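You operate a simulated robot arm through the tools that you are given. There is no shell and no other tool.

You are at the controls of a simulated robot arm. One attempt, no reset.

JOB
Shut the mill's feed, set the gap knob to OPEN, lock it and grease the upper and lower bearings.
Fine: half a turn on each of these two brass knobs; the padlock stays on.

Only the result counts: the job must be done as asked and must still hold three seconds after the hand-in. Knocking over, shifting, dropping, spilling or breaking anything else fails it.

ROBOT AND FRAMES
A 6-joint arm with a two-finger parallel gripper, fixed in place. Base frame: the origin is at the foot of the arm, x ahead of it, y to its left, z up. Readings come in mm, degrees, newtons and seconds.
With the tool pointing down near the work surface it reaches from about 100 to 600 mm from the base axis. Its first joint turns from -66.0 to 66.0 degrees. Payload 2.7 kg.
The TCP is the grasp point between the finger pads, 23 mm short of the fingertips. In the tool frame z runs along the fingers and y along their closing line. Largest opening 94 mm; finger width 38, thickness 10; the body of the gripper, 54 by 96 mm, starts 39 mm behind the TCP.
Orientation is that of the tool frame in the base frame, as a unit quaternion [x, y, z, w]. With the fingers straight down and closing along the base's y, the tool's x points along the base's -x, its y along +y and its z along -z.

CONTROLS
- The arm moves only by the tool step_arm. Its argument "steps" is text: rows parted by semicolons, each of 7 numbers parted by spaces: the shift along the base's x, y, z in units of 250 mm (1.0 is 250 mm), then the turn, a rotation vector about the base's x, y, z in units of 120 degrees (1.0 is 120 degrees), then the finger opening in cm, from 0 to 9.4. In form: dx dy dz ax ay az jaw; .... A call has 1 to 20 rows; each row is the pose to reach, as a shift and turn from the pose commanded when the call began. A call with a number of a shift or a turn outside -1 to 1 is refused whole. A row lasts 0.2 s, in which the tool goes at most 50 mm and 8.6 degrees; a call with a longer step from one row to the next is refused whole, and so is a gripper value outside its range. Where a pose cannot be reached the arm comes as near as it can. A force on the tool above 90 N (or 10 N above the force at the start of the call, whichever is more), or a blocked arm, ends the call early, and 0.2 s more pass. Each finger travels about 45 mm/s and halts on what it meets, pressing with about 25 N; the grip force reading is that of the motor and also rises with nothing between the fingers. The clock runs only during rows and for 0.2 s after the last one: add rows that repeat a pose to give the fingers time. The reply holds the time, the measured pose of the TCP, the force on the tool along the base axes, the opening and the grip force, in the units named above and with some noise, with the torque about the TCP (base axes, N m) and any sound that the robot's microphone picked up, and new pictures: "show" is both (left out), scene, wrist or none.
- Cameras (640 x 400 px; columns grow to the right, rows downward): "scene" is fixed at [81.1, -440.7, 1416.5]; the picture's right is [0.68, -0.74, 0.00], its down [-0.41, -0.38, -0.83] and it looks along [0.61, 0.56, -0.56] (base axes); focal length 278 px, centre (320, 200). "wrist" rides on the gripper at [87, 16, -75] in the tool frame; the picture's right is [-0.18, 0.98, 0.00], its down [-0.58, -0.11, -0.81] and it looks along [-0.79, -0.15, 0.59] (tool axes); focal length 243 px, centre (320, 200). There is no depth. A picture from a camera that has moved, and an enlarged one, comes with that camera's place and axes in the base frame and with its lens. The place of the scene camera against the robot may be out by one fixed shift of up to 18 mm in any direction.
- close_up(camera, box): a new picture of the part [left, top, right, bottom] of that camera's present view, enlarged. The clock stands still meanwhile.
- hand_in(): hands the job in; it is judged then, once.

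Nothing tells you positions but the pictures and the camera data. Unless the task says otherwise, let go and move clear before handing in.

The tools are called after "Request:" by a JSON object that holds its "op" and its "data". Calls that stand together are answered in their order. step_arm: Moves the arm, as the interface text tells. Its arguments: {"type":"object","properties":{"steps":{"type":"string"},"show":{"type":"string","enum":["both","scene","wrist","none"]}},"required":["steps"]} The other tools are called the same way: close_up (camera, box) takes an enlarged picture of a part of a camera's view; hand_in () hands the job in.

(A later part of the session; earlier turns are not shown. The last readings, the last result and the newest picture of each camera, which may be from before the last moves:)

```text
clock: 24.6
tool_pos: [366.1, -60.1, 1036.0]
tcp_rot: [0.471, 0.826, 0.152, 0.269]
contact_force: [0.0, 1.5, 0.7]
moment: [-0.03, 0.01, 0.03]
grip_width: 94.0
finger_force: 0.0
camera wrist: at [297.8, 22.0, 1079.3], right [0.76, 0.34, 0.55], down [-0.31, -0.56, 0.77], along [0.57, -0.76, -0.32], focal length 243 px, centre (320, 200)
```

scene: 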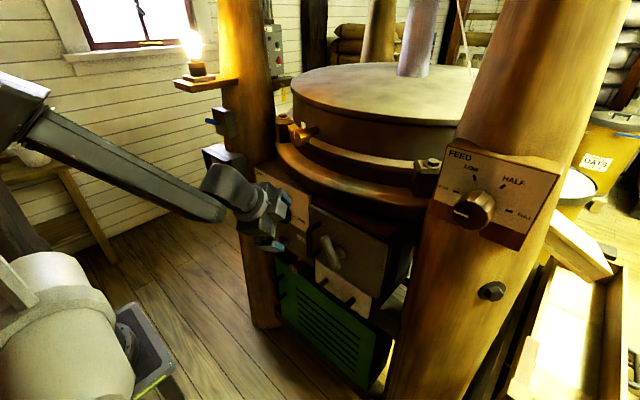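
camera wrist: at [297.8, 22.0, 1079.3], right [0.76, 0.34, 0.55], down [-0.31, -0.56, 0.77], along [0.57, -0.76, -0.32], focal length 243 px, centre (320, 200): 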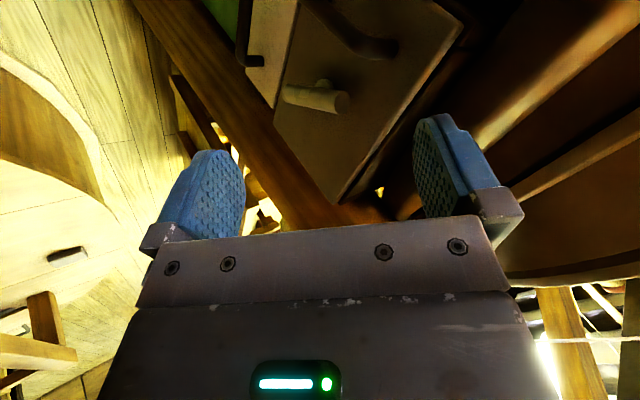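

The feed pointer sits right on the SHUT tick. Next is the gap knob, whose cap centre I put at (502, 151, 875); I move in front of it and level the tool.

Request:
{"op": "step_arm", "data": {"steps": "0.02 0.15 -0.1 0 0 0 9.4; 0.04 0.3 -0.22 0 0 0 9.4; 0.06 0.45 -0.34 0 0 0 9.4; 0.08 0.6 -0.44 0 0 0 9.4; 0.1 0.72 -0.5 0 0 0 9.4; 0.13 0.75 -0.53 0 -0.065 0 9.4; 0.16 0.78 -0.56 0 -0.13 0 9.4; 0.19 0.8 -0.58 0 -0.195 0 9.4; 0.22 0.82 -0.6 0 -0.26 0 9.4; 0.25 0.835 -0.62 0 -0.325 0 9.4; 0.276 0.844 -0.64 0 -0.39 0 9.4; 0.276 0.844 -0.64 0 -0.45 0 9.4"}}

Request:
{"op": "close_up", "data": {"camera": "wrist", "box": [200, 0, 440, 180]}}

```text
clock: 27.2
tool_pos: [435.7, 151.9, 877.6]
tcp_rot: [0.35, 0.614, 0.352, 0.614]
contact_force: [-0.3, 0.4, -0.4]
moment: [0.0, -0.02, 0.01]
grip_width: 93.9
finger_force: 0.1
out of reach, approached as far as the arm can: row 1, 2, 3, 4
camera wrist: at [361.1, 233.7, 846.5], right [0.0, 0.34, 0.94], down [-0.81, -0.56, 0.2], along [0.59, -0.76, 0.28], focal length 243 px, centre (320, 200)
```

scene: 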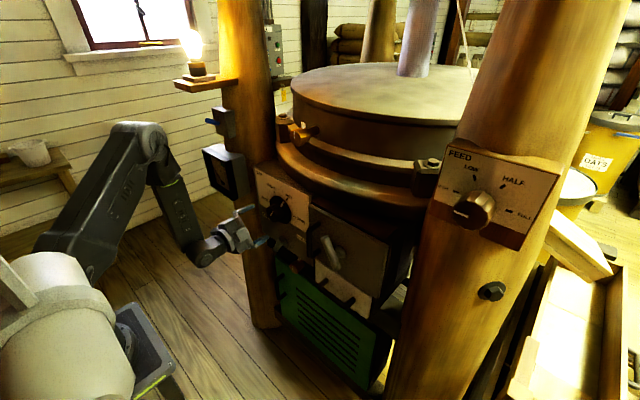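
wrist: 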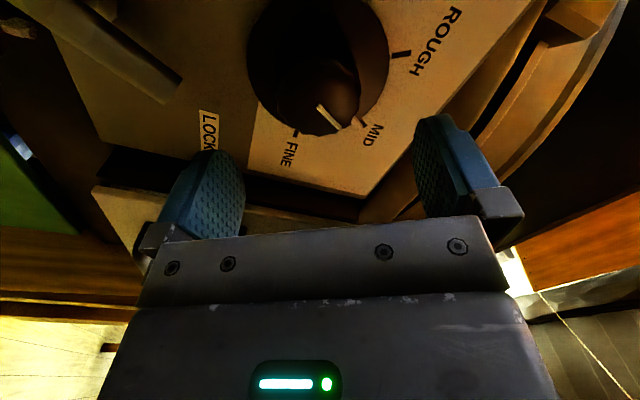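

```text
2.22 times, centred on (320, 90) of wrist
camera zoom: at [361.1, 233.7, 846.5], right [0.0, 0.34, 0.94], down [-0.81, -0.56, 0.2], along [0.59, -0.76, 0.28], focal length 539 px, centre (320, 444)
```

zoom: 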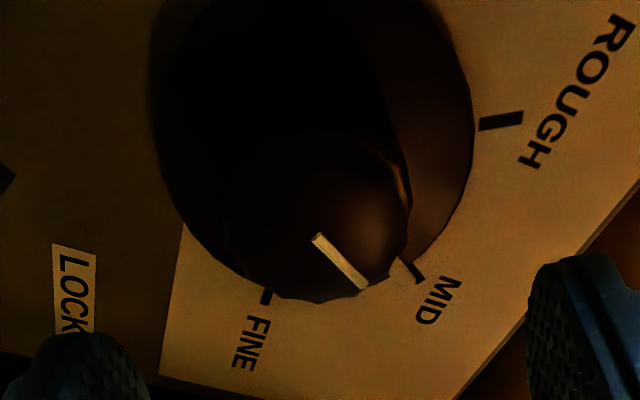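

The tool lines up with the gap knob within a couple of mm, and it points at MID. I move in, staying shy of its skirt, and grip.

Request:
{"op": "step_arm", "data": {"steps": "0.1 0.004 -0.004 0 0 0 9.4; 0.2 0.004 -0.008 0 0 0 9.4; 0.266 0.004 -0.008 0 0 0 9.4; 0.266 0.004 -0.008 0 0 0 7; 0.266 0.004 -0.008 0 0 0 5.4; 0.266 0.004 -0.008 0 0 0 4; 0.266 0.004 -0.008 0 0 0 3.5; 0.266 0.004 -0.008 0 0 0 3.5; 0.266 0.004 -0.008 0 0 0 3.5"}}

```text
clock: 29.2
tool_pos: [502.5, 152.2, 875.5]
tcp_rot: [0.35, 0.615, 0.351, 0.614]
contact_force: [3.8, 1.1, 1.9]
moment: [-0.01, 0.03, 0.05]
grip_width: 53.2
finger_force: 44.7
camera wrist: at [427.1, 234.5, 845.0], right [0.0, 0.34, 0.94], down [-0.81, -0.56, 0.2], along [0.59, -0.76, 0.28], focal length 243 px, centre (320, 200)
```

scene: 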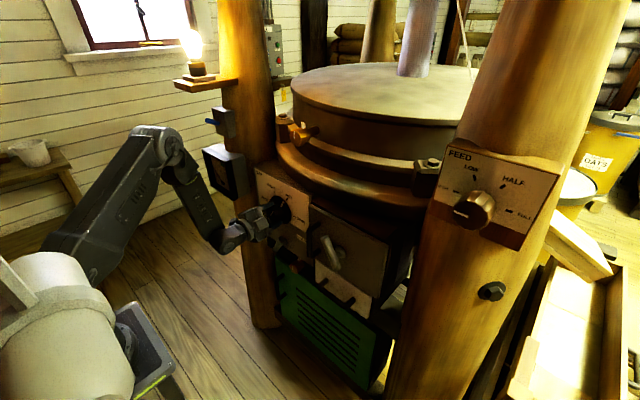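
wrist: 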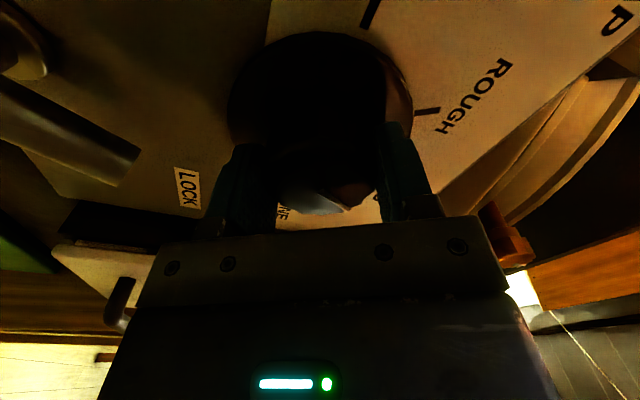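

Well centred. I turn anticlockwise a little first to test whether the knob is free.

Request:
{"op": "step_arm", "data": {"steps": "0 0 0 -0.06 0 0 3.5; 0 0 0 -0.12 0 0 3.5; 0 0 0 -0.18 0 0 3.5; 0 0 0 -0.24 0 0 3.5", "show": "wrist"}}

Request:
{"op": "close_up", "data": {"camera": "wrist", "box": [200, 0, 440, 240]}}

```text
clock: 30.2
tool_pos: [501.6, 152.7, 876.0]
tcp_rot: [0.186, 0.682, 0.185, 0.682]
contact_force: [-9.6, -3.8, 10.6]
moment: [0.04, 0.81, 0.59]
grip_width: 53.6
finger_force: 44.4
camera wrist: at [427.3, 209.5, 808.5], right [0.0, 0.75, 0.66], down [-0.81, -0.39, 0.45], along [0.59, -0.53, 0.61], focal length 243 px, centre (320, 200)
```

wrist: 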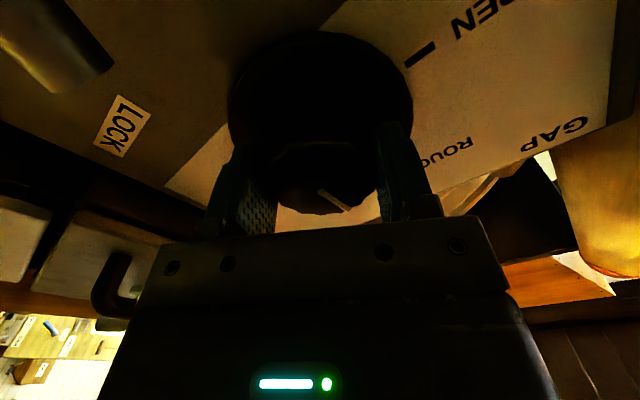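

```text
1.67 times, centred on (320, 120) of wrist
camera zoom: at [427.3, 209.5, 808.5], right [0.0, 0.75, 0.66], down [-0.81, -0.39, 0.45], along [0.59, -0.53, 0.61], focal length 404 px, centre (320, 333)
```

zoom: 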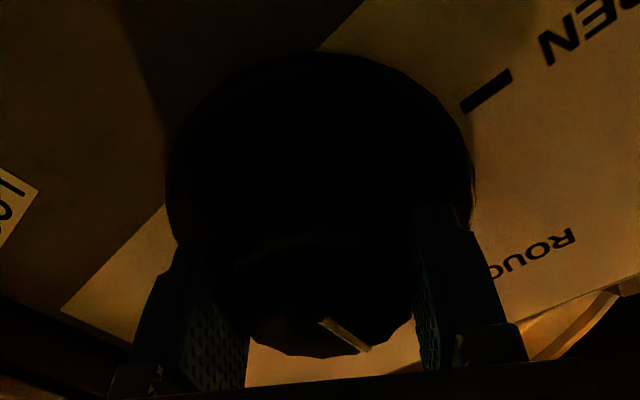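

The knob turns freely with the fingers. I continue to a total of 120° for OPEN.

Request:
{"op": "step_arm", "data": {"steps": "0 0 0 -0.064 0 0 3.5; 0 0 0 -0.128 0 0 3.5; 0 0 0 -0.192 0 0 3.5; 0 0 0 -0.256 0 0 3.5; 0 0 0 -0.32 0 0 3.5; 0 0 0 -0.384 0 0 3.5; 0 0 0 -0.448 0 0 3.5; 0 0 0 -0.512 0 0 3.5; 0 0 0 -0.576 0 0 3.5; 0 0 0 -0.64 0 0 3.5; 0 0 0 -0.704 0 0 3.5; 0 0 0 -0.765 0 0 3.5; 0 0 0 -0.765 0 0 3.5"}}

```text
clock: 33.0
tool_pos: [502.4, 150.4, 875.2]
tcp_rot: [-0.359, 0.61, -0.362, 0.607]
contact_force: [-4.8, -25.9, 3.3]
moment: [0.37, -0.09, 0.71]
grip_width: 53.7
finger_force: 45.4
camera wrist: at [426.9, 83.2, 819.4], right [0.0, 0.63, -0.77], down [-0.8, 0.46, 0.38], along [0.6, 0.62, 0.51], focal length 243 px, centre (320, 200)
```

scene: 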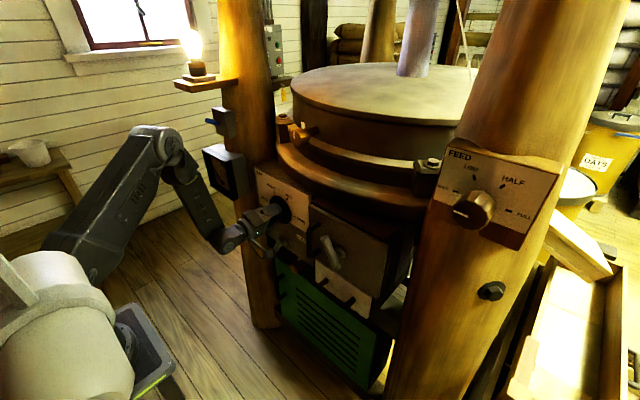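
wrist: 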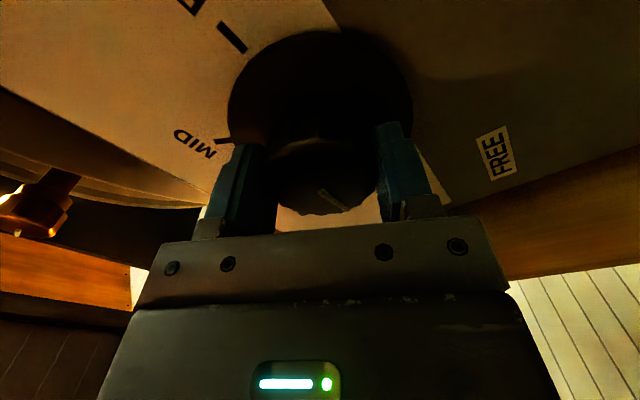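

Turned 120°. I let go, back off and check the pointer.

Request:
{"op": "step_arm", "data": {"steps": "0 0 0 0 0 0 6.5; 0 0 0 0 0 0 8; 0 0 0 0 0 0 9.4; 0 0 0 0 0 0 9.4; -0.1 0 0 0 0 0 9.4; -0.2 0 0 0 0 0 9.4; -0.27 0 0 0 0 0 9.4"}}

Request:
{"op": "close_up", "data": {"camera": "wrist", "box": [200, 0, 440, 180]}}

Request:
{"op": "close_up", "data": {"camera": "scene", "box": [240, 150, 340, 260]}}

```text
clock: 34.6
tool_pos: [434.3, 152.4, 876.4]
tcp_rot: [-0.36, 0.61, -0.359, 0.608]
contact_force: [0.0, -0.3, 0.0]
moment: [0.03, 0.02, 0.0]
grip_width: 94.0
finger_force: 0.0
camera wrist: at [360.2, 84.6, 819.7], right [0.0, 0.64, -0.77], down [-0.81, 0.46, 0.38], along [0.59, 0.62, 0.51], focal length 243 px, centre (320, 200)
```

scene: 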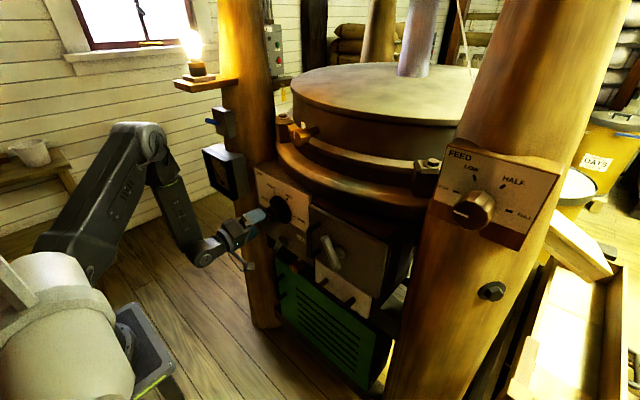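
wrist: 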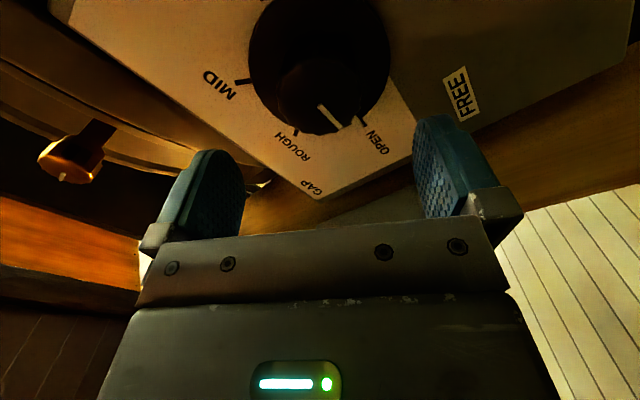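

```text
2.22 times, centred on (320, 90) of wrist
camera zoom: at [360.2, 84.6, 819.7], right [0.0, 0.64, -0.77], down [-0.81, 0.46, 0.38], along [0.59, 0.62, 0.51], focal length 539 px, centre (320, 444)
```

zoom: 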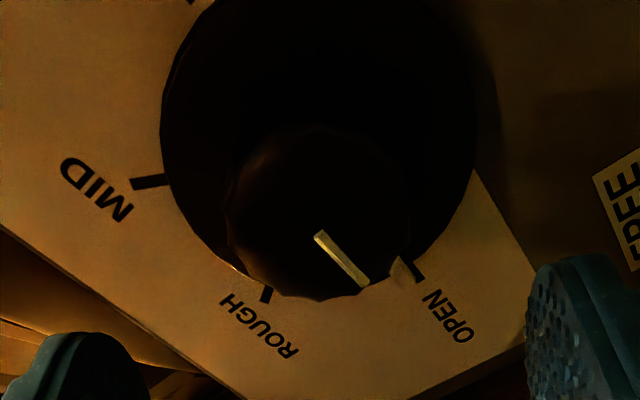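

```text
3.64 times, centred on (290, 205) of scene
camera zoom: at [81.2, -440.7, 1416.5], right [0.68, -0.74, 0.0], down [-0.41, -0.38, -0.83], along [0.61, 0.56, -0.56], focal length 1012 px, centre (429, 182)
```

zoom: 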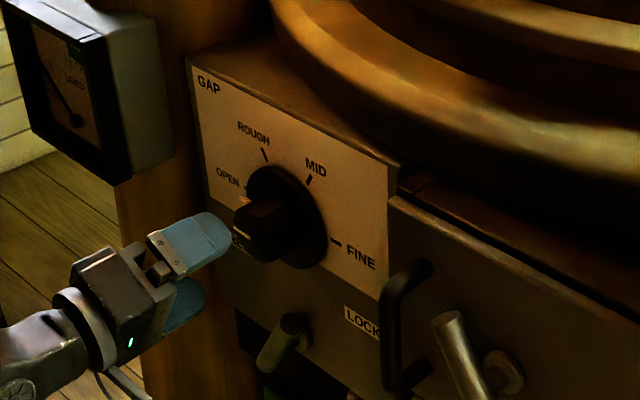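

The pointer is on OPEN. Now I drop down to the lever to study it before turning it to LOCK.

Request:
{"op": "step_arm", "data": {"steps": "0 0 -0.15 0 0 0 9.4; 0 0 -0.3 0 0 0 9.4; 0 0 -0.45 0 0 0 9.4; 0 0 -0.55 0 0 0 9.4"}}

Request:
{"op": "close_up", "data": {"camera": "wrist", "box": [180, 0, 460, 200]}}

Request:
{"op": "close_up", "data": {"camera": "scene", "box": [240, 210, 340, 290]}}

```text
clock: 35.6
tool_pos: [436.5, 154.5, 737.0]
tcp_rot: [-0.359, 0.609, -0.36, 0.609]
contact_force: [-0.3, -0.3, -0.8]
moment: [0.04, 0.02, 0.01]
grip_width: 94.2
finger_force: 0.0
camera wrist: at [361.4, 85.7, 681.8], right [0.0, 0.64, -0.77], down [-0.81, 0.46, 0.38], along [0.59, 0.62, 0.51], focal length 243 px, centre (320, 200)
```

scene: 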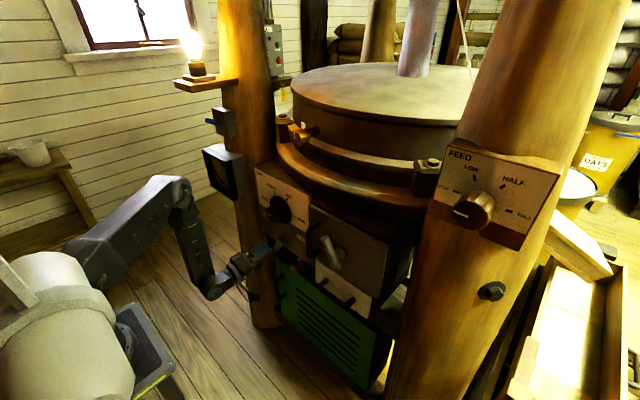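
wrist: 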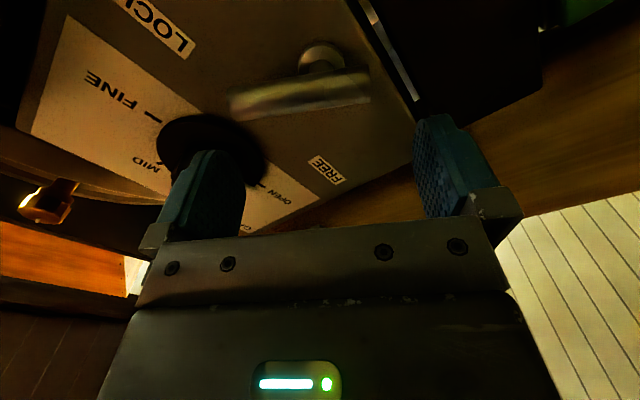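

```text
2.00 times, centred on (320, 100) of wrist
camera zoom: at [361.4, 85.7, 681.8], right [0.0, 0.64, -0.77], down [-0.81, 0.46, 0.38], along [0.59, 0.62, 0.51], focal length 485 px, centre (320, 400)
```

zoom: 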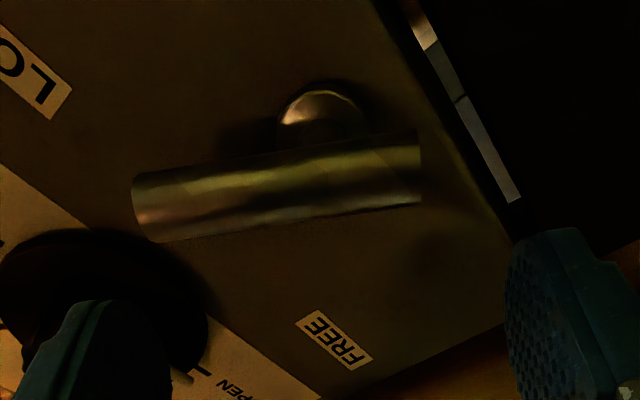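

```text
5.00 times, centred on (290, 250) of scene
camera zoom: at [81.1, -440.7, 1416.5], right [0.68, -0.74, 0.0], down [-0.41, -0.38, -0.83], along [0.61, 0.56, -0.56], focal length 1392 px, centre (470, -50)
```

zoom: 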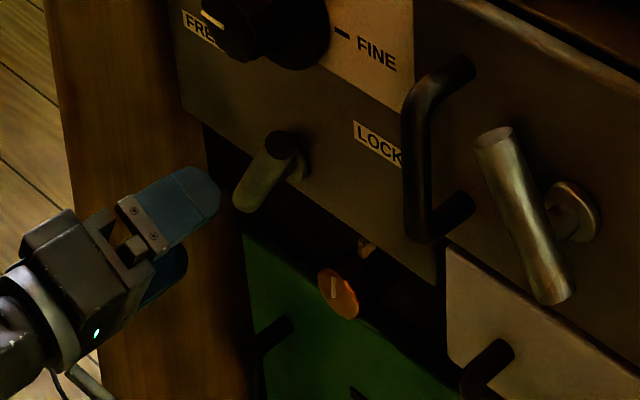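

The lever's long end points up and about 29° toward LOCK, pivoting near (y 151, z 730), so it's short of LOCK. I roll the tool square to the bar with a narrower opening so I can grip it and turn it clockwise.

Request:
{"op": "step_arm", "data": {"steps": "0 0 0 0.066 0 0 9.0; 0 0 0 0.132 0 0 8; 0 0 0 0.198 0 0 7; 0 0 0 0.264 0 0 6; 0 0 0 0.33 0 0 5.5; 0 0 0 0.396 0 0 5.5; 0 0 0 0.462 0 0 5.5; 0 0 0 0.528 0 0 5.5; 0 0 -0.01 0.594 0 0 5.5; 0 -0.01 -0.02 0.66 0 0 5.5; 0 -0.012 -0.028 0.745 0 0 5.5"}}

Request:
{"op": "close_up", "data": {"camera": "wrist", "box": [200, 0, 440, 240]}}

```text
refused: row 11 steps farther than a row can; nothing moved
```

```text
1.67 times, centred on (320, 120) of wrist
camera zoom: at [361.4, 85.7, 681.8], right [0.0, 0.64, -0.77], down [-0.81, 0.46, 0.38], along [0.59, 0.62, 0.51], focal length 404 px, centre (320, 333)
```

zoom: 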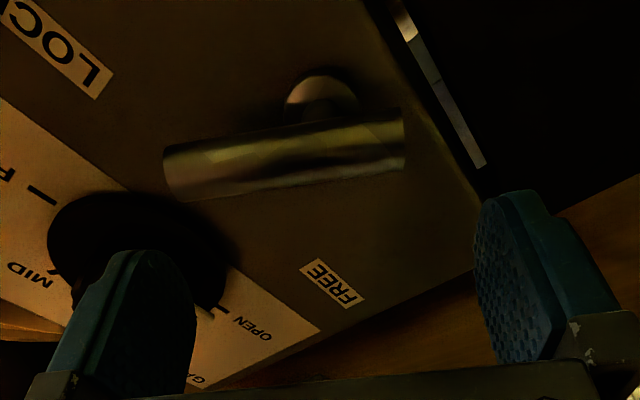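

The last row stepped a bit too far; I'll spread the roll over one more row.

Request:
{"op": "step_arm", "data": {"steps": "0 0 0 0.066 0 0 9.0; 0 0 0 0.132 0 0 8; 0 0 0 0.198 0 0 7; 0 0 0 0.264 0 0 6; 0 0 0 0.33 0 0 5.5; 0 0 0 0.396 0 0 5.5; 0 0 0 0.462 0 0 5.5; 0 0 0 0.528 0 0 5.5; 0 0 -0.01 0.594 0 0 5.5; 0 -0.01 -0.02 0.66 0 0 5.5; 0 -0.012 -0.028 0.705 0 0 5.5; 0 -0.012 -0.028 0.745 0 0 5.5"}}

Request:
{"op": "close_up", "data": {"camera": "wrist", "box": [200, 0, 440, 240]}}

```text
clock: 38.2
tool_pos: [434.8, 149.8, 730.5]
tcp_rot: [0.173, 0.686, 0.171, 0.685]
contact_force: [-0.2, 0.0, -0.5]
moment: [-0.01, 0.02, -0.03]
grip_width: 55.2
finger_force: 0.1
camera wrist: at [360.2, 204.9, 661.9], right [0.0, 0.78, 0.63], down [-0.81, -0.37, 0.46], along [0.59, -0.51, 0.63], focal length 243 px, centre (320, 200)
```

scene: 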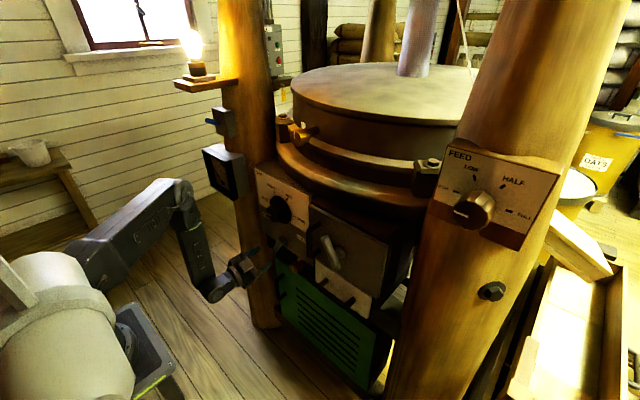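
wrist: 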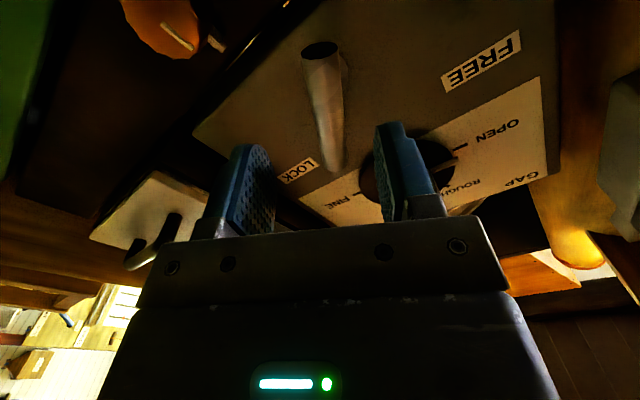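

```text
1.67 times, centred on (320, 120) of wrist
camera zoom: at [360.2, 204.9, 661.9], right [0.0, 0.78, 0.63], down [-0.81, -0.37, 0.46], along [0.59, -0.51, 0.63], focal length 404 px, centre (320, 333)
```

zoom: 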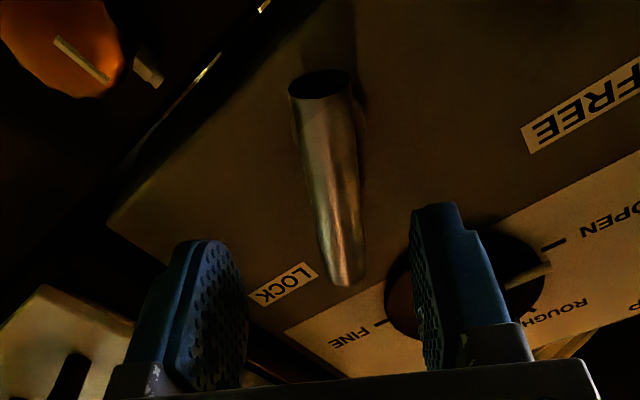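

The bar sits between the open fingers. I move in until the pads straddle the bar, short of the boss, and close.

Request:
{"op": "step_arm", "data": {"steps": "0.08 0.006 0 0 0 0 5.5; 0.16 0.006 0 0 0 0 5.5; 0.23 0.006 0 0 0 0 5.5; 0.23 0.006 0 0 0 0 4.5; 0.23 0.006 0 0 0 0 3.5; 0.23 0.006 0 0 0 0 2.5; 0.23 0.006 0 0 0 0 1.5; 0.23 0.006 0 0 0 0 1.5"}}

Request:
{"op": "close_up", "data": {"camera": "wrist", "box": [200, 0, 440, 240]}}

```text
clock: 40.0
tool_pos: [492.7, 155.1, 731.3]
tcp_rot: [0.17, 0.686, 0.175, 0.686]
contact_force: [-4.4, 20.2, 7.0]
moment: [-0.01, 0.03, 0.51]
grip_width: 21.4
finger_force: 44.8
camera wrist: at [417.7, 207.8, 662.3], right [-0.01, 0.78, 0.63], down [-0.8, -0.38, 0.46], along [0.59, -0.5, 0.63], focal length 243 px, centre (320, 200)
```

scene: 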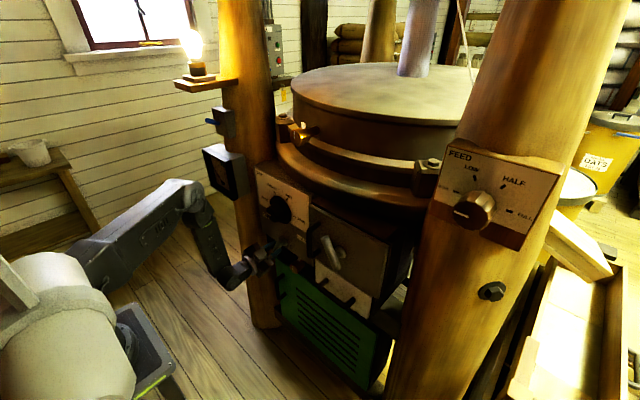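
wrist: 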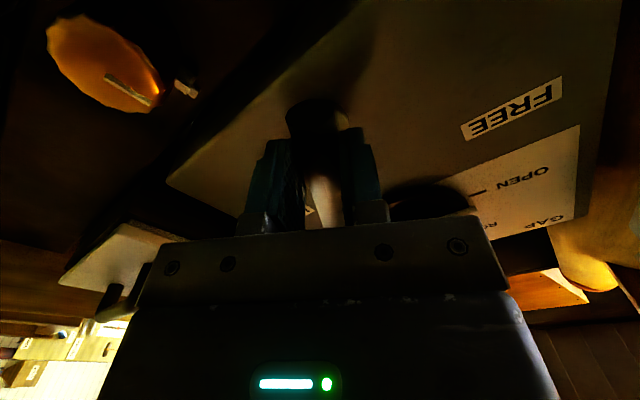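

```text
1.67 times, centred on (320, 120) of wrist
camera zoom: at [417.7, 207.8, 662.3], right [-0.01, 0.78, 0.63], down [-0.8, -0.38, 0.46], along [0.59, -0.5, 0.63], focal length 404 px, centre (320, 333)
```

zoom: 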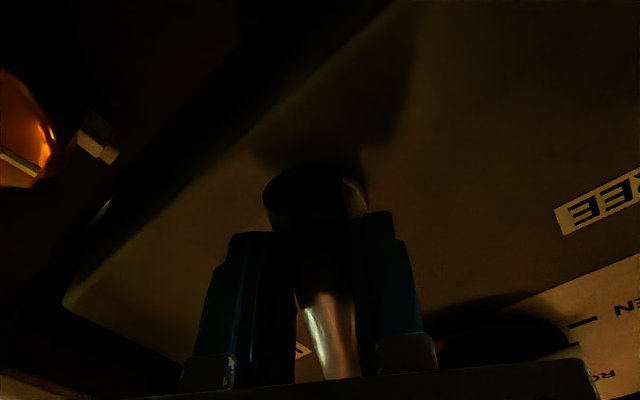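

Gripped. I relieve the side load and turn the lever clockwise toward LOCK in small steps, watching the torque.

Request:
{"op": "step_arm", "data": {"steps": "0 0.014 0.008 0 0 0 1.5; 0 0.014 0.008 0.05 0 0 1.5; 0 0.014 0.008 0.1 0 0 1.5; 0 0.014 0.008 0.15 0 0 1.5", "show": "wrist"}}

Request:
{"op": "close_up", "data": {"camera": "wrist", "box": [200, 0, 440, 240]}}

Request:
{"op": "close_up", "data": {"camera": "scene", "box": [240, 200, 340, 280]}}

```text
clock: 41.0
tool_pos: [492.5, 154.4, 732.6]
tcp_rot: [0.276, 0.652, 0.274, 0.651]
contact_force: [5.8, -1.4, 2.2]
moment: [-2.73, 0.1, 0.01]
grip_width: 32.0
finger_force: 44.7
camera wrist: at [417.3, 226.6, 683.2], right [0.0, 0.55, 0.83], down [-0.81, -0.49, 0.33], along [0.59, -0.67, 0.45], focal length 243 px, centre (320, 200)
```

wrist: 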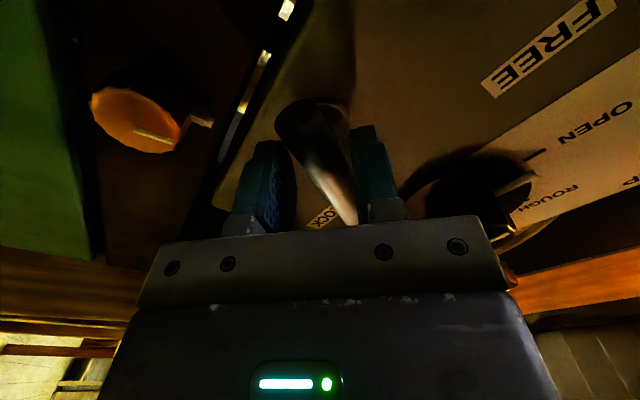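

```text
1.67 times, centred on (320, 120) of wrist
camera zoom: at [417.3, 226.6, 683.2], right [0.0, 0.55, 0.83], down [-0.81, -0.49, 0.33], along [0.59, -0.67, 0.45], focal length 404 px, centre (320, 333)
```

zoom: 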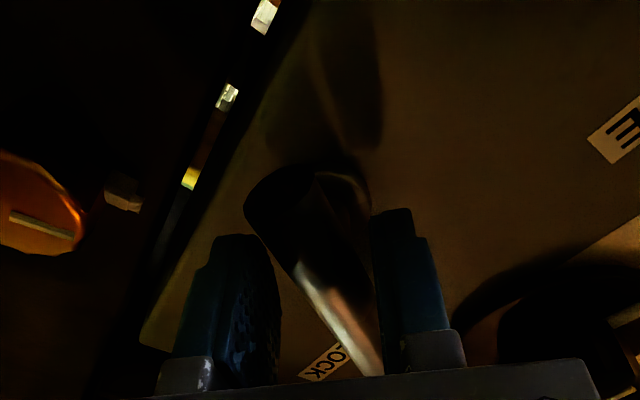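

```text
5.00 times, centred on (290, 240) of scene
camera zoom: at [81.2, -440.7, 1416.5], right [0.68, -0.74, 0.0], down [-0.41, -0.38, -0.83], along [0.61, 0.56, -0.56], focal length 1392 px, centre (470, 0)
```

zoom: 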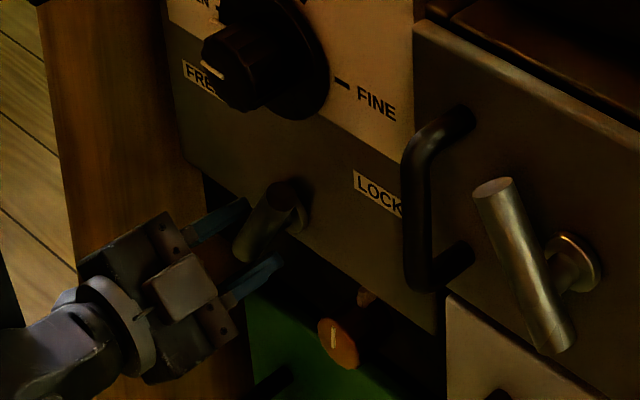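

The bar did not move clockwise — it resisted with 2.7 Nm, so it seems at a stop that way. I'll realign and gently test the other direction.

Request:
{"op": "step_arm", "data": {"steps": "0 0 0 -0.05 0 0 1.5; 0 0 0 -0.1 0 0 1.5; 0 0 0 -0.15 0 0 1.5; 0 0 0 -0.15 0 0 1.5", "show": "none"}}

Request:
{"op": "step_arm", "data": {"steps": "0 0 0 -0.03 0 0 1.5; 0 0 0 -0.06 0 0 1.5; 0 0 0 -0.1 0 0 1.5; 0 0 0 -0.1 0 0 1.5", "show": "wrist"}}

Request:
{"op": "close_up", "data": {"camera": "wrist", "box": [200, 0, 440, 240]}}

```text
clock: 42.0
tool_pos: [492.4, 154.9, 730.3]
tcp_rot: [0.172, 0.688, 0.171, 0.684]
contact_force: [-2.2, -5.8, -17.9]
moment: [0.16, -0.69, -0.74]
grip_width: 21.6
finger_force: 45.3
```

```text
clock: 43.0
tool_pos: [492.4, 153.4, 731.0]
tcp_rot: [0.099, 0.703, 0.098, 0.697]
contact_force: [-4.5, -16.1, -16.1]
moment: [0.23, 0.87, -0.1]
grip_width: 21.6
finger_force: 45.2
camera wrist: at [416.7, 192.3, 652.5], right [0.01, 0.89, 0.45], down [-0.8, -0.26, 0.54], along [0.6, -0.36, 0.72], focal length 243 px, centre (320, 200)
```

wrist: 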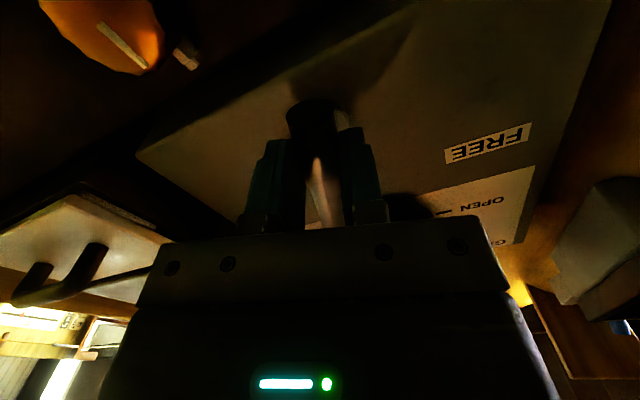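

```text
1.67 times, centred on (320, 120) of wrist
camera zoom: at [416.7, 192.3, 652.5], right [0.01, 0.89, 0.45], down [-0.8, -0.26, 0.54], along [0.6, -0.36, 0.72], focal length 404 px, centre (320, 333)
```

zoom: 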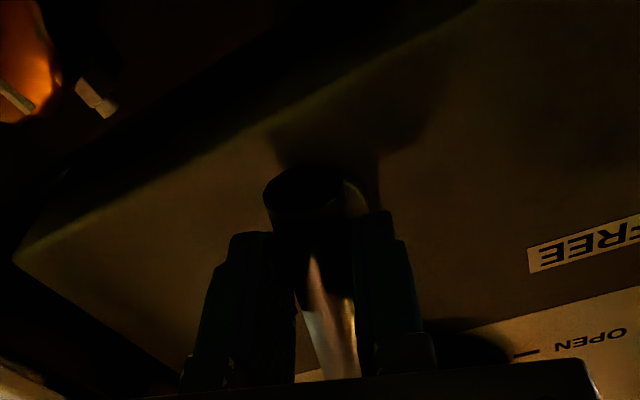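

The lever turns freely anticlockwise. Before deciding which end is which, I'll feel out its range in that direction.

Request:
{"op": "step_arm", "data": {"steps": "0 0.006 0.004 -0.06 0 0 1.5; 0 0.006 0.004 -0.12 0 0 1.5; 0 0.006 0.004 -0.18 0 0 1.5; 0 0.006 0.004 -0.24 0 0 1.5", "show": "wrist"}}

```text
clock: 44.0
tool_pos: [491.7, 152.1, 731.2]
tcp_rot: [-0.074, 0.707, -0.084, 0.698]
contact_force: [8.0, -31.5, -23.4]
moment: [-0.03, 0.03, -0.4]
grip_width: 21.9
finger_force: 45.4
camera wrist: at [416.3, 148.5, 643.5], right [0.01, 1.0, -0.04], down [-0.8, 0.03, 0.6], along [0.6, 0.02, 0.8], focal length 243 px, centre (320, 200)
```

wrist: 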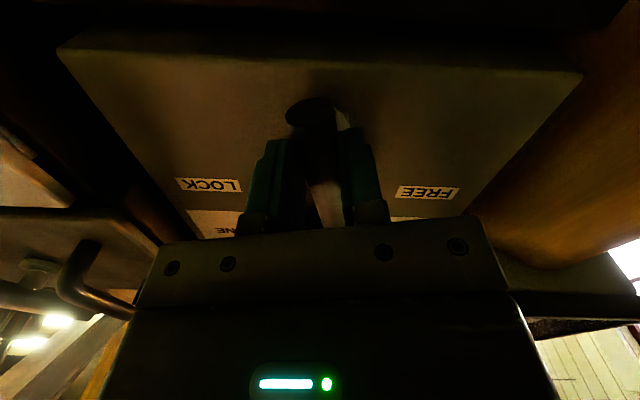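

Side load is building because the pivot sits a bit higher than my grip (about y 151, z 739). I'll open, recentre and regrip.

Request:
{"op": "step_arm", "data": {"steps": "0 0 0 0 0 0 4; 0 0 0 0 0 0 4; 0 -0.018 0.024 0 0 0 4; 0 -0.018 0.024 0 0 0 4", "show": "wrist"}}

Request:
{"op": "close_up", "data": {"camera": "wrist", "box": [200, 0, 440, 240]}}

Request:
{"op": "close_up", "data": {"camera": "scene", "box": [240, 200, 340, 280]}}

```text
clock: 45.0
tool_pos: [491.7, 152.3, 739.2]
tcp_rot: [-0.078, 0.703, -0.076, 0.702]
contact_force: [-0.1, 0.0, 0.6]
moment: [0.0, -0.03, 0.0]
grip_width: 40.1
finger_force: 0.0
camera wrist: at [417.5, 148.7, 651.7], right [0.0, 1.0, -0.03], down [-0.81, 0.02, 0.59], along [0.59, 0.03, 0.8], focal length 243 px, centre (320, 200)
```

wrist: 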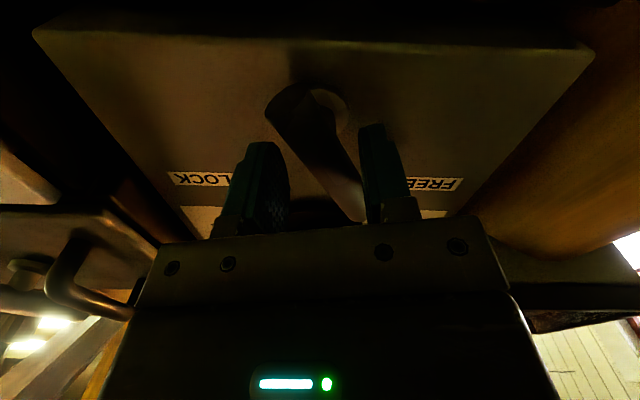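

```text
1.67 times, centred on (320, 120) of wrist
camera zoom: at [417.5, 148.7, 651.7], right [0.0, 1.0, -0.03], down [-0.81, 0.02, 0.59], along [0.59, 0.03, 0.8], focal length 404 px, centre (320, 333)
```

zoom: 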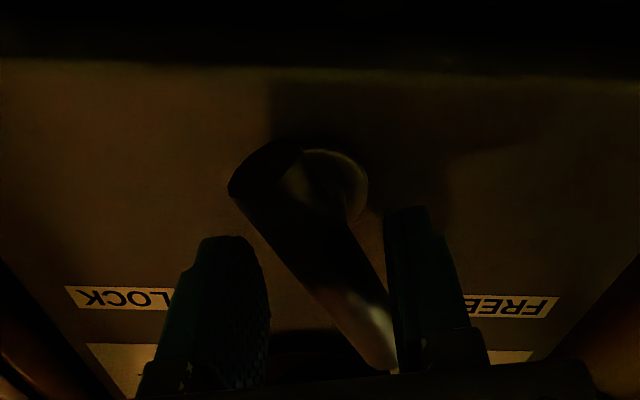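

```text
5.00 times, centred on (290, 240) of scene
camera zoom: at [81.2, -440.7, 1416.5], right [0.68, -0.74, 0.0], down [-0.41, -0.38, -0.83], along [0.61, 0.56, -0.56], focal length 1392 px, centre (470, 0)
```

zoom: 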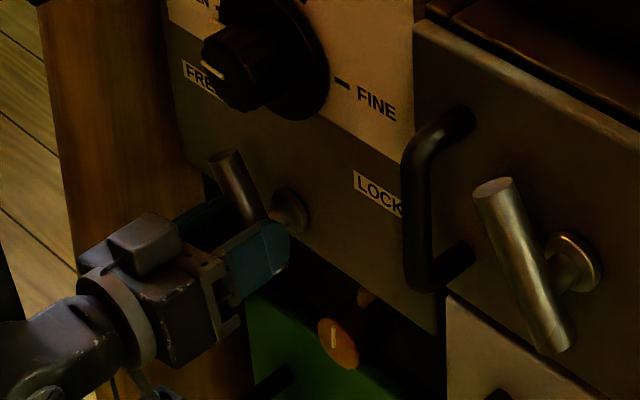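

On release the lever snapped over to the FREE side (it's a spring toggle with stops at about ±29°). I align with the bar again, grip it, and throw it clockwise to the LOCK side.

Request:
{"op": "step_arm", "data": {"steps": "0 0 0 -0.05 0 0 4.5; 0 0 0 -0.1 0 0 4.5; 0 0 0 -0.14 0 0 4.5; 0 0 0 -0.14 0 0 3.5; 0 0 0 -0.14 0 0 2.5; 0 0 0 -0.14 0 0 1.5; 0 0 0 -0.14 0 0 1.5", "show": "wrist"}}

```text
clock: 46.6
tool_pos: [492.2, 153.6, 738.1]
tcp_rot: [-0.18, 0.685, -0.178, 0.683]
contact_force: [4.4, 15.0, -11.1]
moment: [-0.02, 0.43, 0.19]
grip_width: 21.6
finger_force: 44.9
camera wrist: at [417.7, 124.4, 655.1], right [-0.01, 0.95, -0.32], down [-0.8, 0.19, 0.56], along [0.59, 0.26, 0.76], focal length 243 px, centre (320, 200)
```

wrist: 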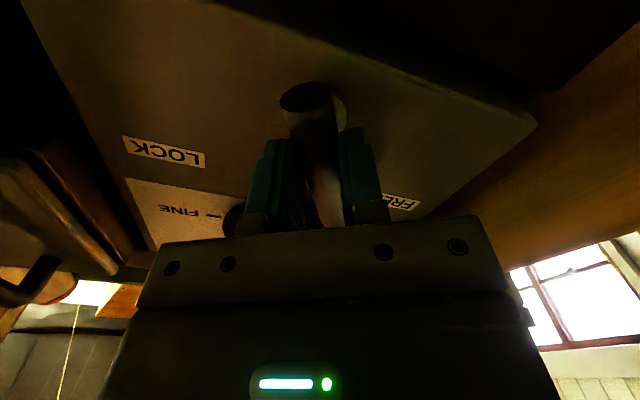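

Request:
{"op": "step_arm", "data": {"steps": "0 0.004 0 0.06 0 0 1.5; 0 0.004 0 0.12 0 0 1.5; 0 0.004 0 0.18 0 0 1.5; 0 0.004 0 0.24 0 0 1.5; 0 0.004 0 0.3 0 0 1.5; 0 0.004 0 0.36 0 0 1.5; 0 0.004 0 0.42 0 0 1.5; 0 0.004 0 0.49 0 0 1.5; 0 0.004 0 0.51 0 0 1.5; 0 0.004 0 0.51 0 0 1.5", "show": "wrist"}}

Request:
{"op": "close_up", "data": {"camera": "wrist", "box": [200, 0, 440, 240]}}

```text
clock: 48.8
tool_pos: [492.4, 150.6, 738.6]
tcp_rot: [0.195, 0.681, 0.191, 0.679]
contact_force: [16.8, -21.2, -15.6]
moment: [-1.93, -0.32, -0.71]
grip_width: 22.0
finger_force: 45.3
camera wrist: at [417.7, 209.1, 673.3], right [0.01, 0.74, 0.67], down [-0.81, -0.39, 0.44], along [0.59, -0.55, 0.59], focal length 243 px, centre (320, 200)
```

wrist: 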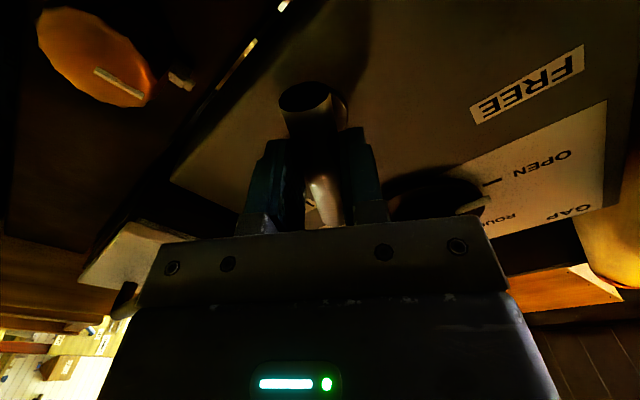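

```text
1.67 times, centred on (320, 120) of wrist
camera zoom: at [417.7, 209.1, 673.3], right [0.01, 0.74, 0.67], down [-0.81, -0.39, 0.44], along [0.59, -0.55, 0.59], focal length 404 px, centre (320, 333)
```

zoom: 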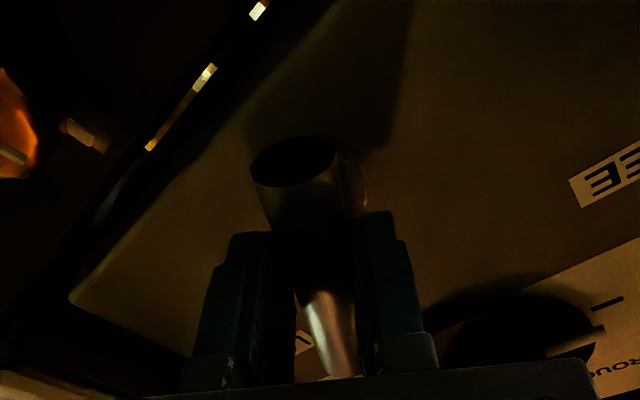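

The lever is against its LOCK-side stop. I release, back off and check that it stays.

Request:
{"op": "step_arm", "data": {"steps": "0 0 0 -0.02 0 0 3; 0 0 0 -0.02 0 0 4.5; 0 0 0 -0.02 0 0 5; -0.08 0 0 -0.02 0 0 5; -0.18 0 0 -0.02 0 0 5; -0.23 0 0 -0.02 0 0 5"}}

Request:
{"op": "close_up", "data": {"camera": "wrist", "box": [200, 0, 560, 225]}}

Request:
{"op": "close_up", "data": {"camera": "scene", "box": [240, 170, 360, 280]}}

```text
clock: 50.2
tool_pos: [432.7, 153.4, 740.5]
tcp_rot: [0.179, 0.685, 0.18, 0.683]
contact_force: [-0.1, 0.3, 0.1]
moment: [-0.03, 0.02, -0.02]
grip_width: 50.1
finger_force: 0.1
camera wrist: at [358.9, 208.9, 672.1], right [0.0, 0.77, 0.64], down [-0.81, -0.38, 0.45], along [0.59, -0.52, 0.62], focal length 243 px, centre (320, 200)
```

scene: 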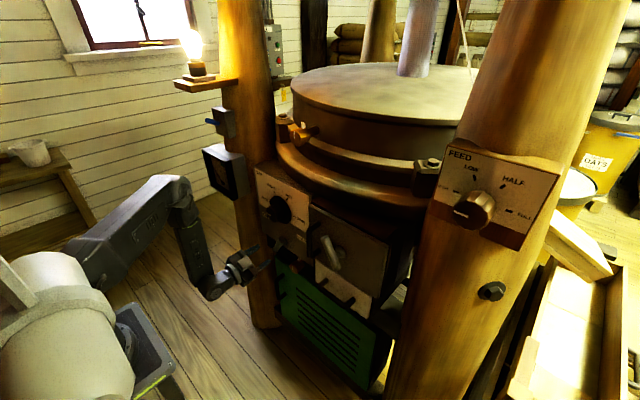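
wrist: 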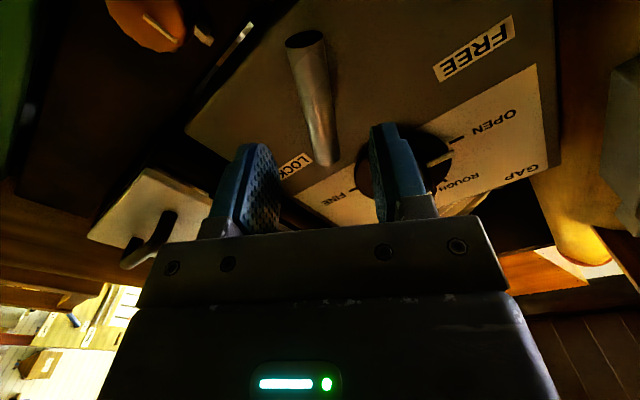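

```text
1.78 times, centred on (380, 112) of wrist
camera zoom: at [358.9, 208.9, 672.1], right [0.0, 0.77, 0.64], down [-0.81, -0.38, 0.45], along [0.59, -0.52, 0.62], focal length 431 px, centre (213, 356)
```

zoom: 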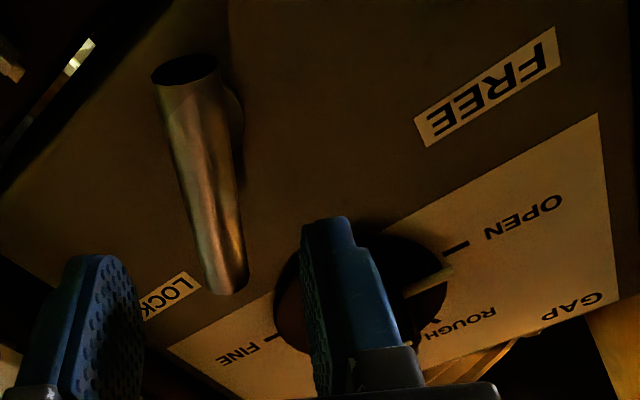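

```text
3.64 times, centred on (300, 225) of scene
camera zoom: at [81.1, -440.7, 1416.5], right [0.68, -0.74, 0.0], down [-0.41, -0.38, -0.83], along [0.61, 0.56, -0.56], focal length 1012 px, centre (393, 109)
```

zoom: 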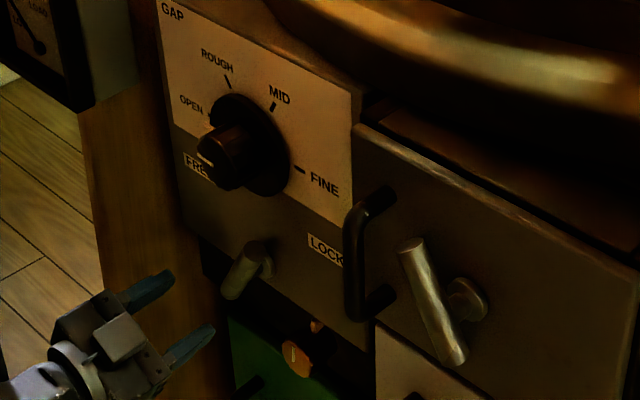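

The lever is back pointing at LOCK and the knob still reads OPEN. Because the knob turned freely earlier with the lever on this same side, I'll gently check whether the lock really holds the knob now.

Request:
{"op": "step_arm", "data": {"steps": "0 0 0.18 0 0 0 7; 0 0 0.36 0 0 0 9.4; 0 -0.005 0.54 0 0 0 9.4; 0.1 -0.005 0.54 0 0 0 9.4; 0.2 -0.005 0.54 0 0 0 9.4; 0.275 -0.005 0.54 0 0 0 9.4; 0.275 -0.005 0.54 0 0 0 7.5; 0.275 -0.005 0.54 0 0 0 6; 0.275 -0.005 0.54 0 0 0 4.5; 0.275 -0.005 0.54 0 0 0 3.5; 0.275 -0.005 0.54 0 0 0 3.5", "show": "wrist"}}

```text
clock: 52.6
tool_pos: [501.8, 152.7, 873.7]
tcp_rot: [0.18, 0.685, 0.18, 0.683]
contact_force: [4.9, -2.1, -2.2]
moment: [0.05, 0.05, 0.02]
grip_width: 53.5
finger_force: 45.4
camera wrist: at [428.0, 209.0, 806.2], right [0.0, 0.77, 0.64], down [-0.81, -0.38, 0.45], along [0.59, -0.52, 0.62], focal length 243 px, centre (320, 200)
```

wrist: 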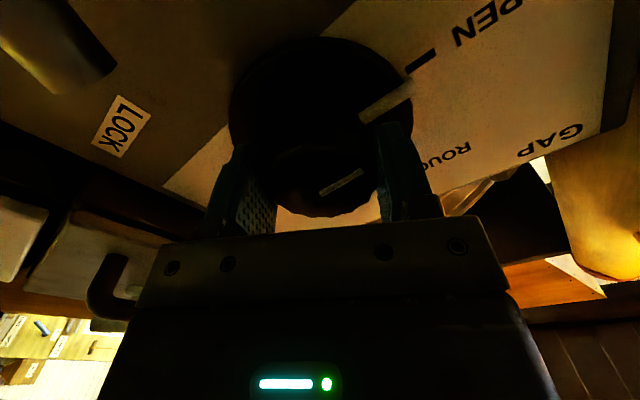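

Request:
{"op": "step_arm", "data": {"steps": "0 0 0 0.04 0 0 3.5; 0 0 0 0.08 0 0 3.5", "show": "wrist"}}

Request:
{"op": "close_up", "data": {"camera": "wrist", "box": [220, 20, 460, 240]}}

```text
clock: 53.2
tool_pos: [502.6, 153.5, 873.6]
tcp_rot: [0.237, 0.667, 0.238, 0.665]
contact_force: [0.7, 5.8, -3.2]
moment: [-0.04, -0.48, -1.13]
grip_width: 53.2
finger_force: 45.3
camera wrist: at [427.9, 219.6, 817.1], right [0.0, 0.65, 0.76], down [-0.8, -0.45, 0.38], along [0.59, -0.61, 0.52], focal length 243 px, centre (320, 200)
```

wrist: 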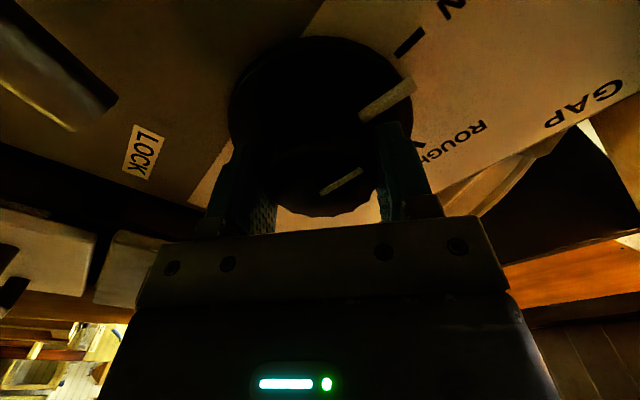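

```text
1.82 times, centred on (340, 130) of wrist
camera zoom: at [427.9, 219.6, 817.1], right [0.0, 0.65, 0.76], down [-0.8, -0.45, 0.38], along [0.59, -0.61, 0.52], focal length 441 px, centre (284, 327)
```

zoom: 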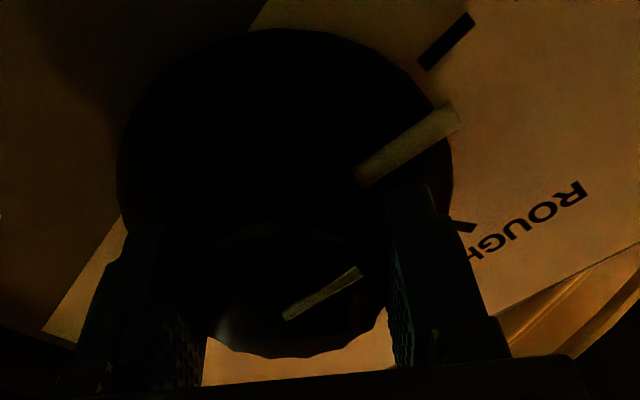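

The knob still turns freely with the lever there, so this side isn't actually holding it. I turn the knob straight back to OPEN and let go.

Request:
{"op": "step_arm", "data": {"steps": "0 0 0 -0.04 0 0 3.5; 0 0 0 -0.082 0 0 3.5; 0 0 0 -0.082 0 0 3.5; 0 0 0 -0.082 0 0 6; 0 0 0 -0.082 0 0 8; 0 0 0 -0.082 0 0 9.4; -0.1 0 0 -0.082 0 0 9.4; -0.2 0 0 -0.082 0 0 9.4; -0.28 0 0 -0.082 0 0 9.4"}}

Request:
{"op": "close_up", "data": {"camera": "wrist", "box": [200, 0, 500, 190]}}

Request:
{"op": "close_up", "data": {"camera": "scene", "box": [240, 160, 320, 240]}}

```text
clock: 55.2
tool_pos: [433.1, 152.2, 874.8]
tcp_rot: [0.178, 0.685, 0.178, 0.684]
contact_force: [0.8, 0.4, -0.5]
moment: [0.01, 0.0, 0.01]
grip_width: 94.0
finger_force: 0.1
camera wrist: at [358.3, 207.8, 807.4], right [0.0, 0.77, 0.64], down [-0.81, -0.38, 0.46], along [0.59, -0.52, 0.62], focal length 243 px, centre (320, 200)
```

scene: 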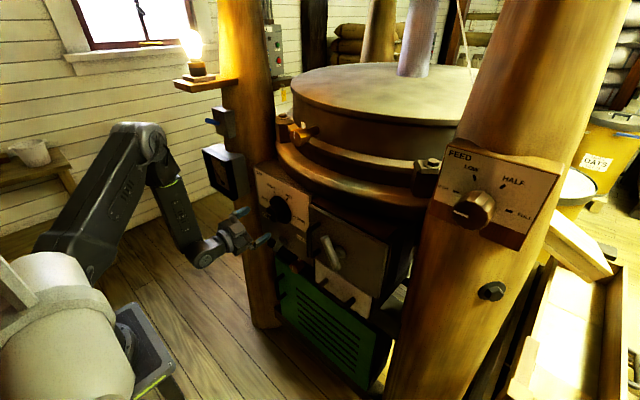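
wrist: 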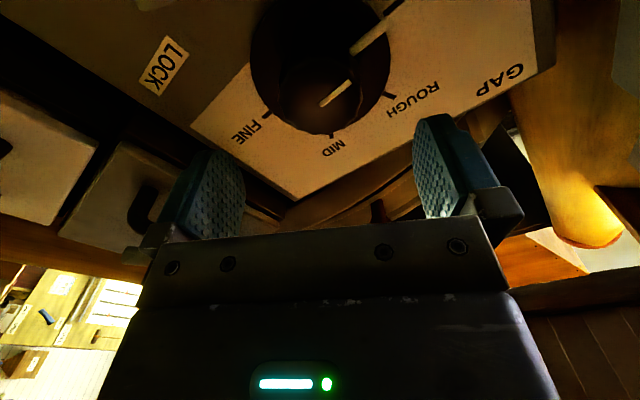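

```text
2.11 times, centred on (350, 95) of wrist
camera zoom: at [358.3, 207.8, 807.4], right [0.0, 0.77, 0.64], down [-0.81, -0.38, 0.46], along [0.59, -0.52, 0.62], focal length 511 px, centre (257, 421)
```

zoom: 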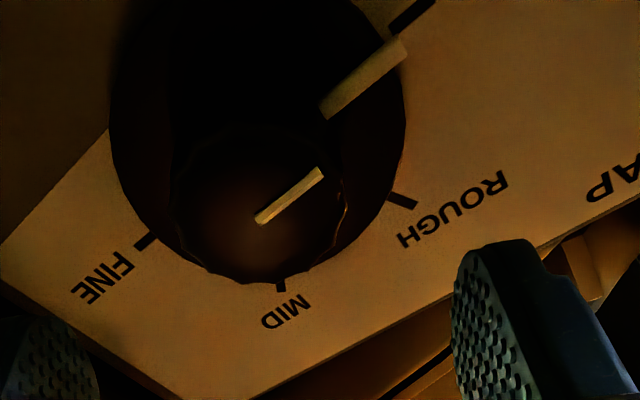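

```text
5.00 times, centred on (280, 200) of scene
camera zoom: at [81.2, -440.7, 1416.5], right [0.68, -0.74, 0.0], down [-0.41, -0.38, -0.83], along [0.61, 0.56, -0.56], focal length 1392 px, centre (520, 200)
```

zoom: 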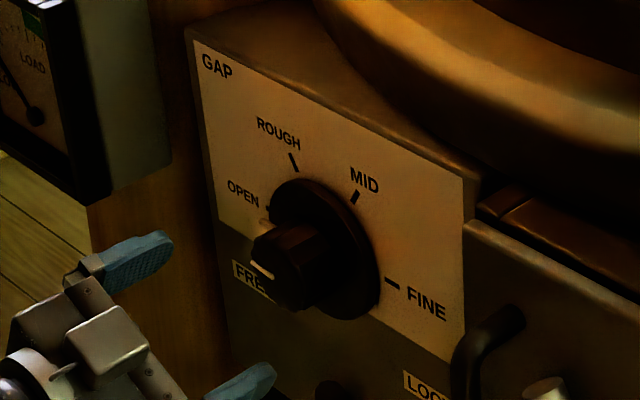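

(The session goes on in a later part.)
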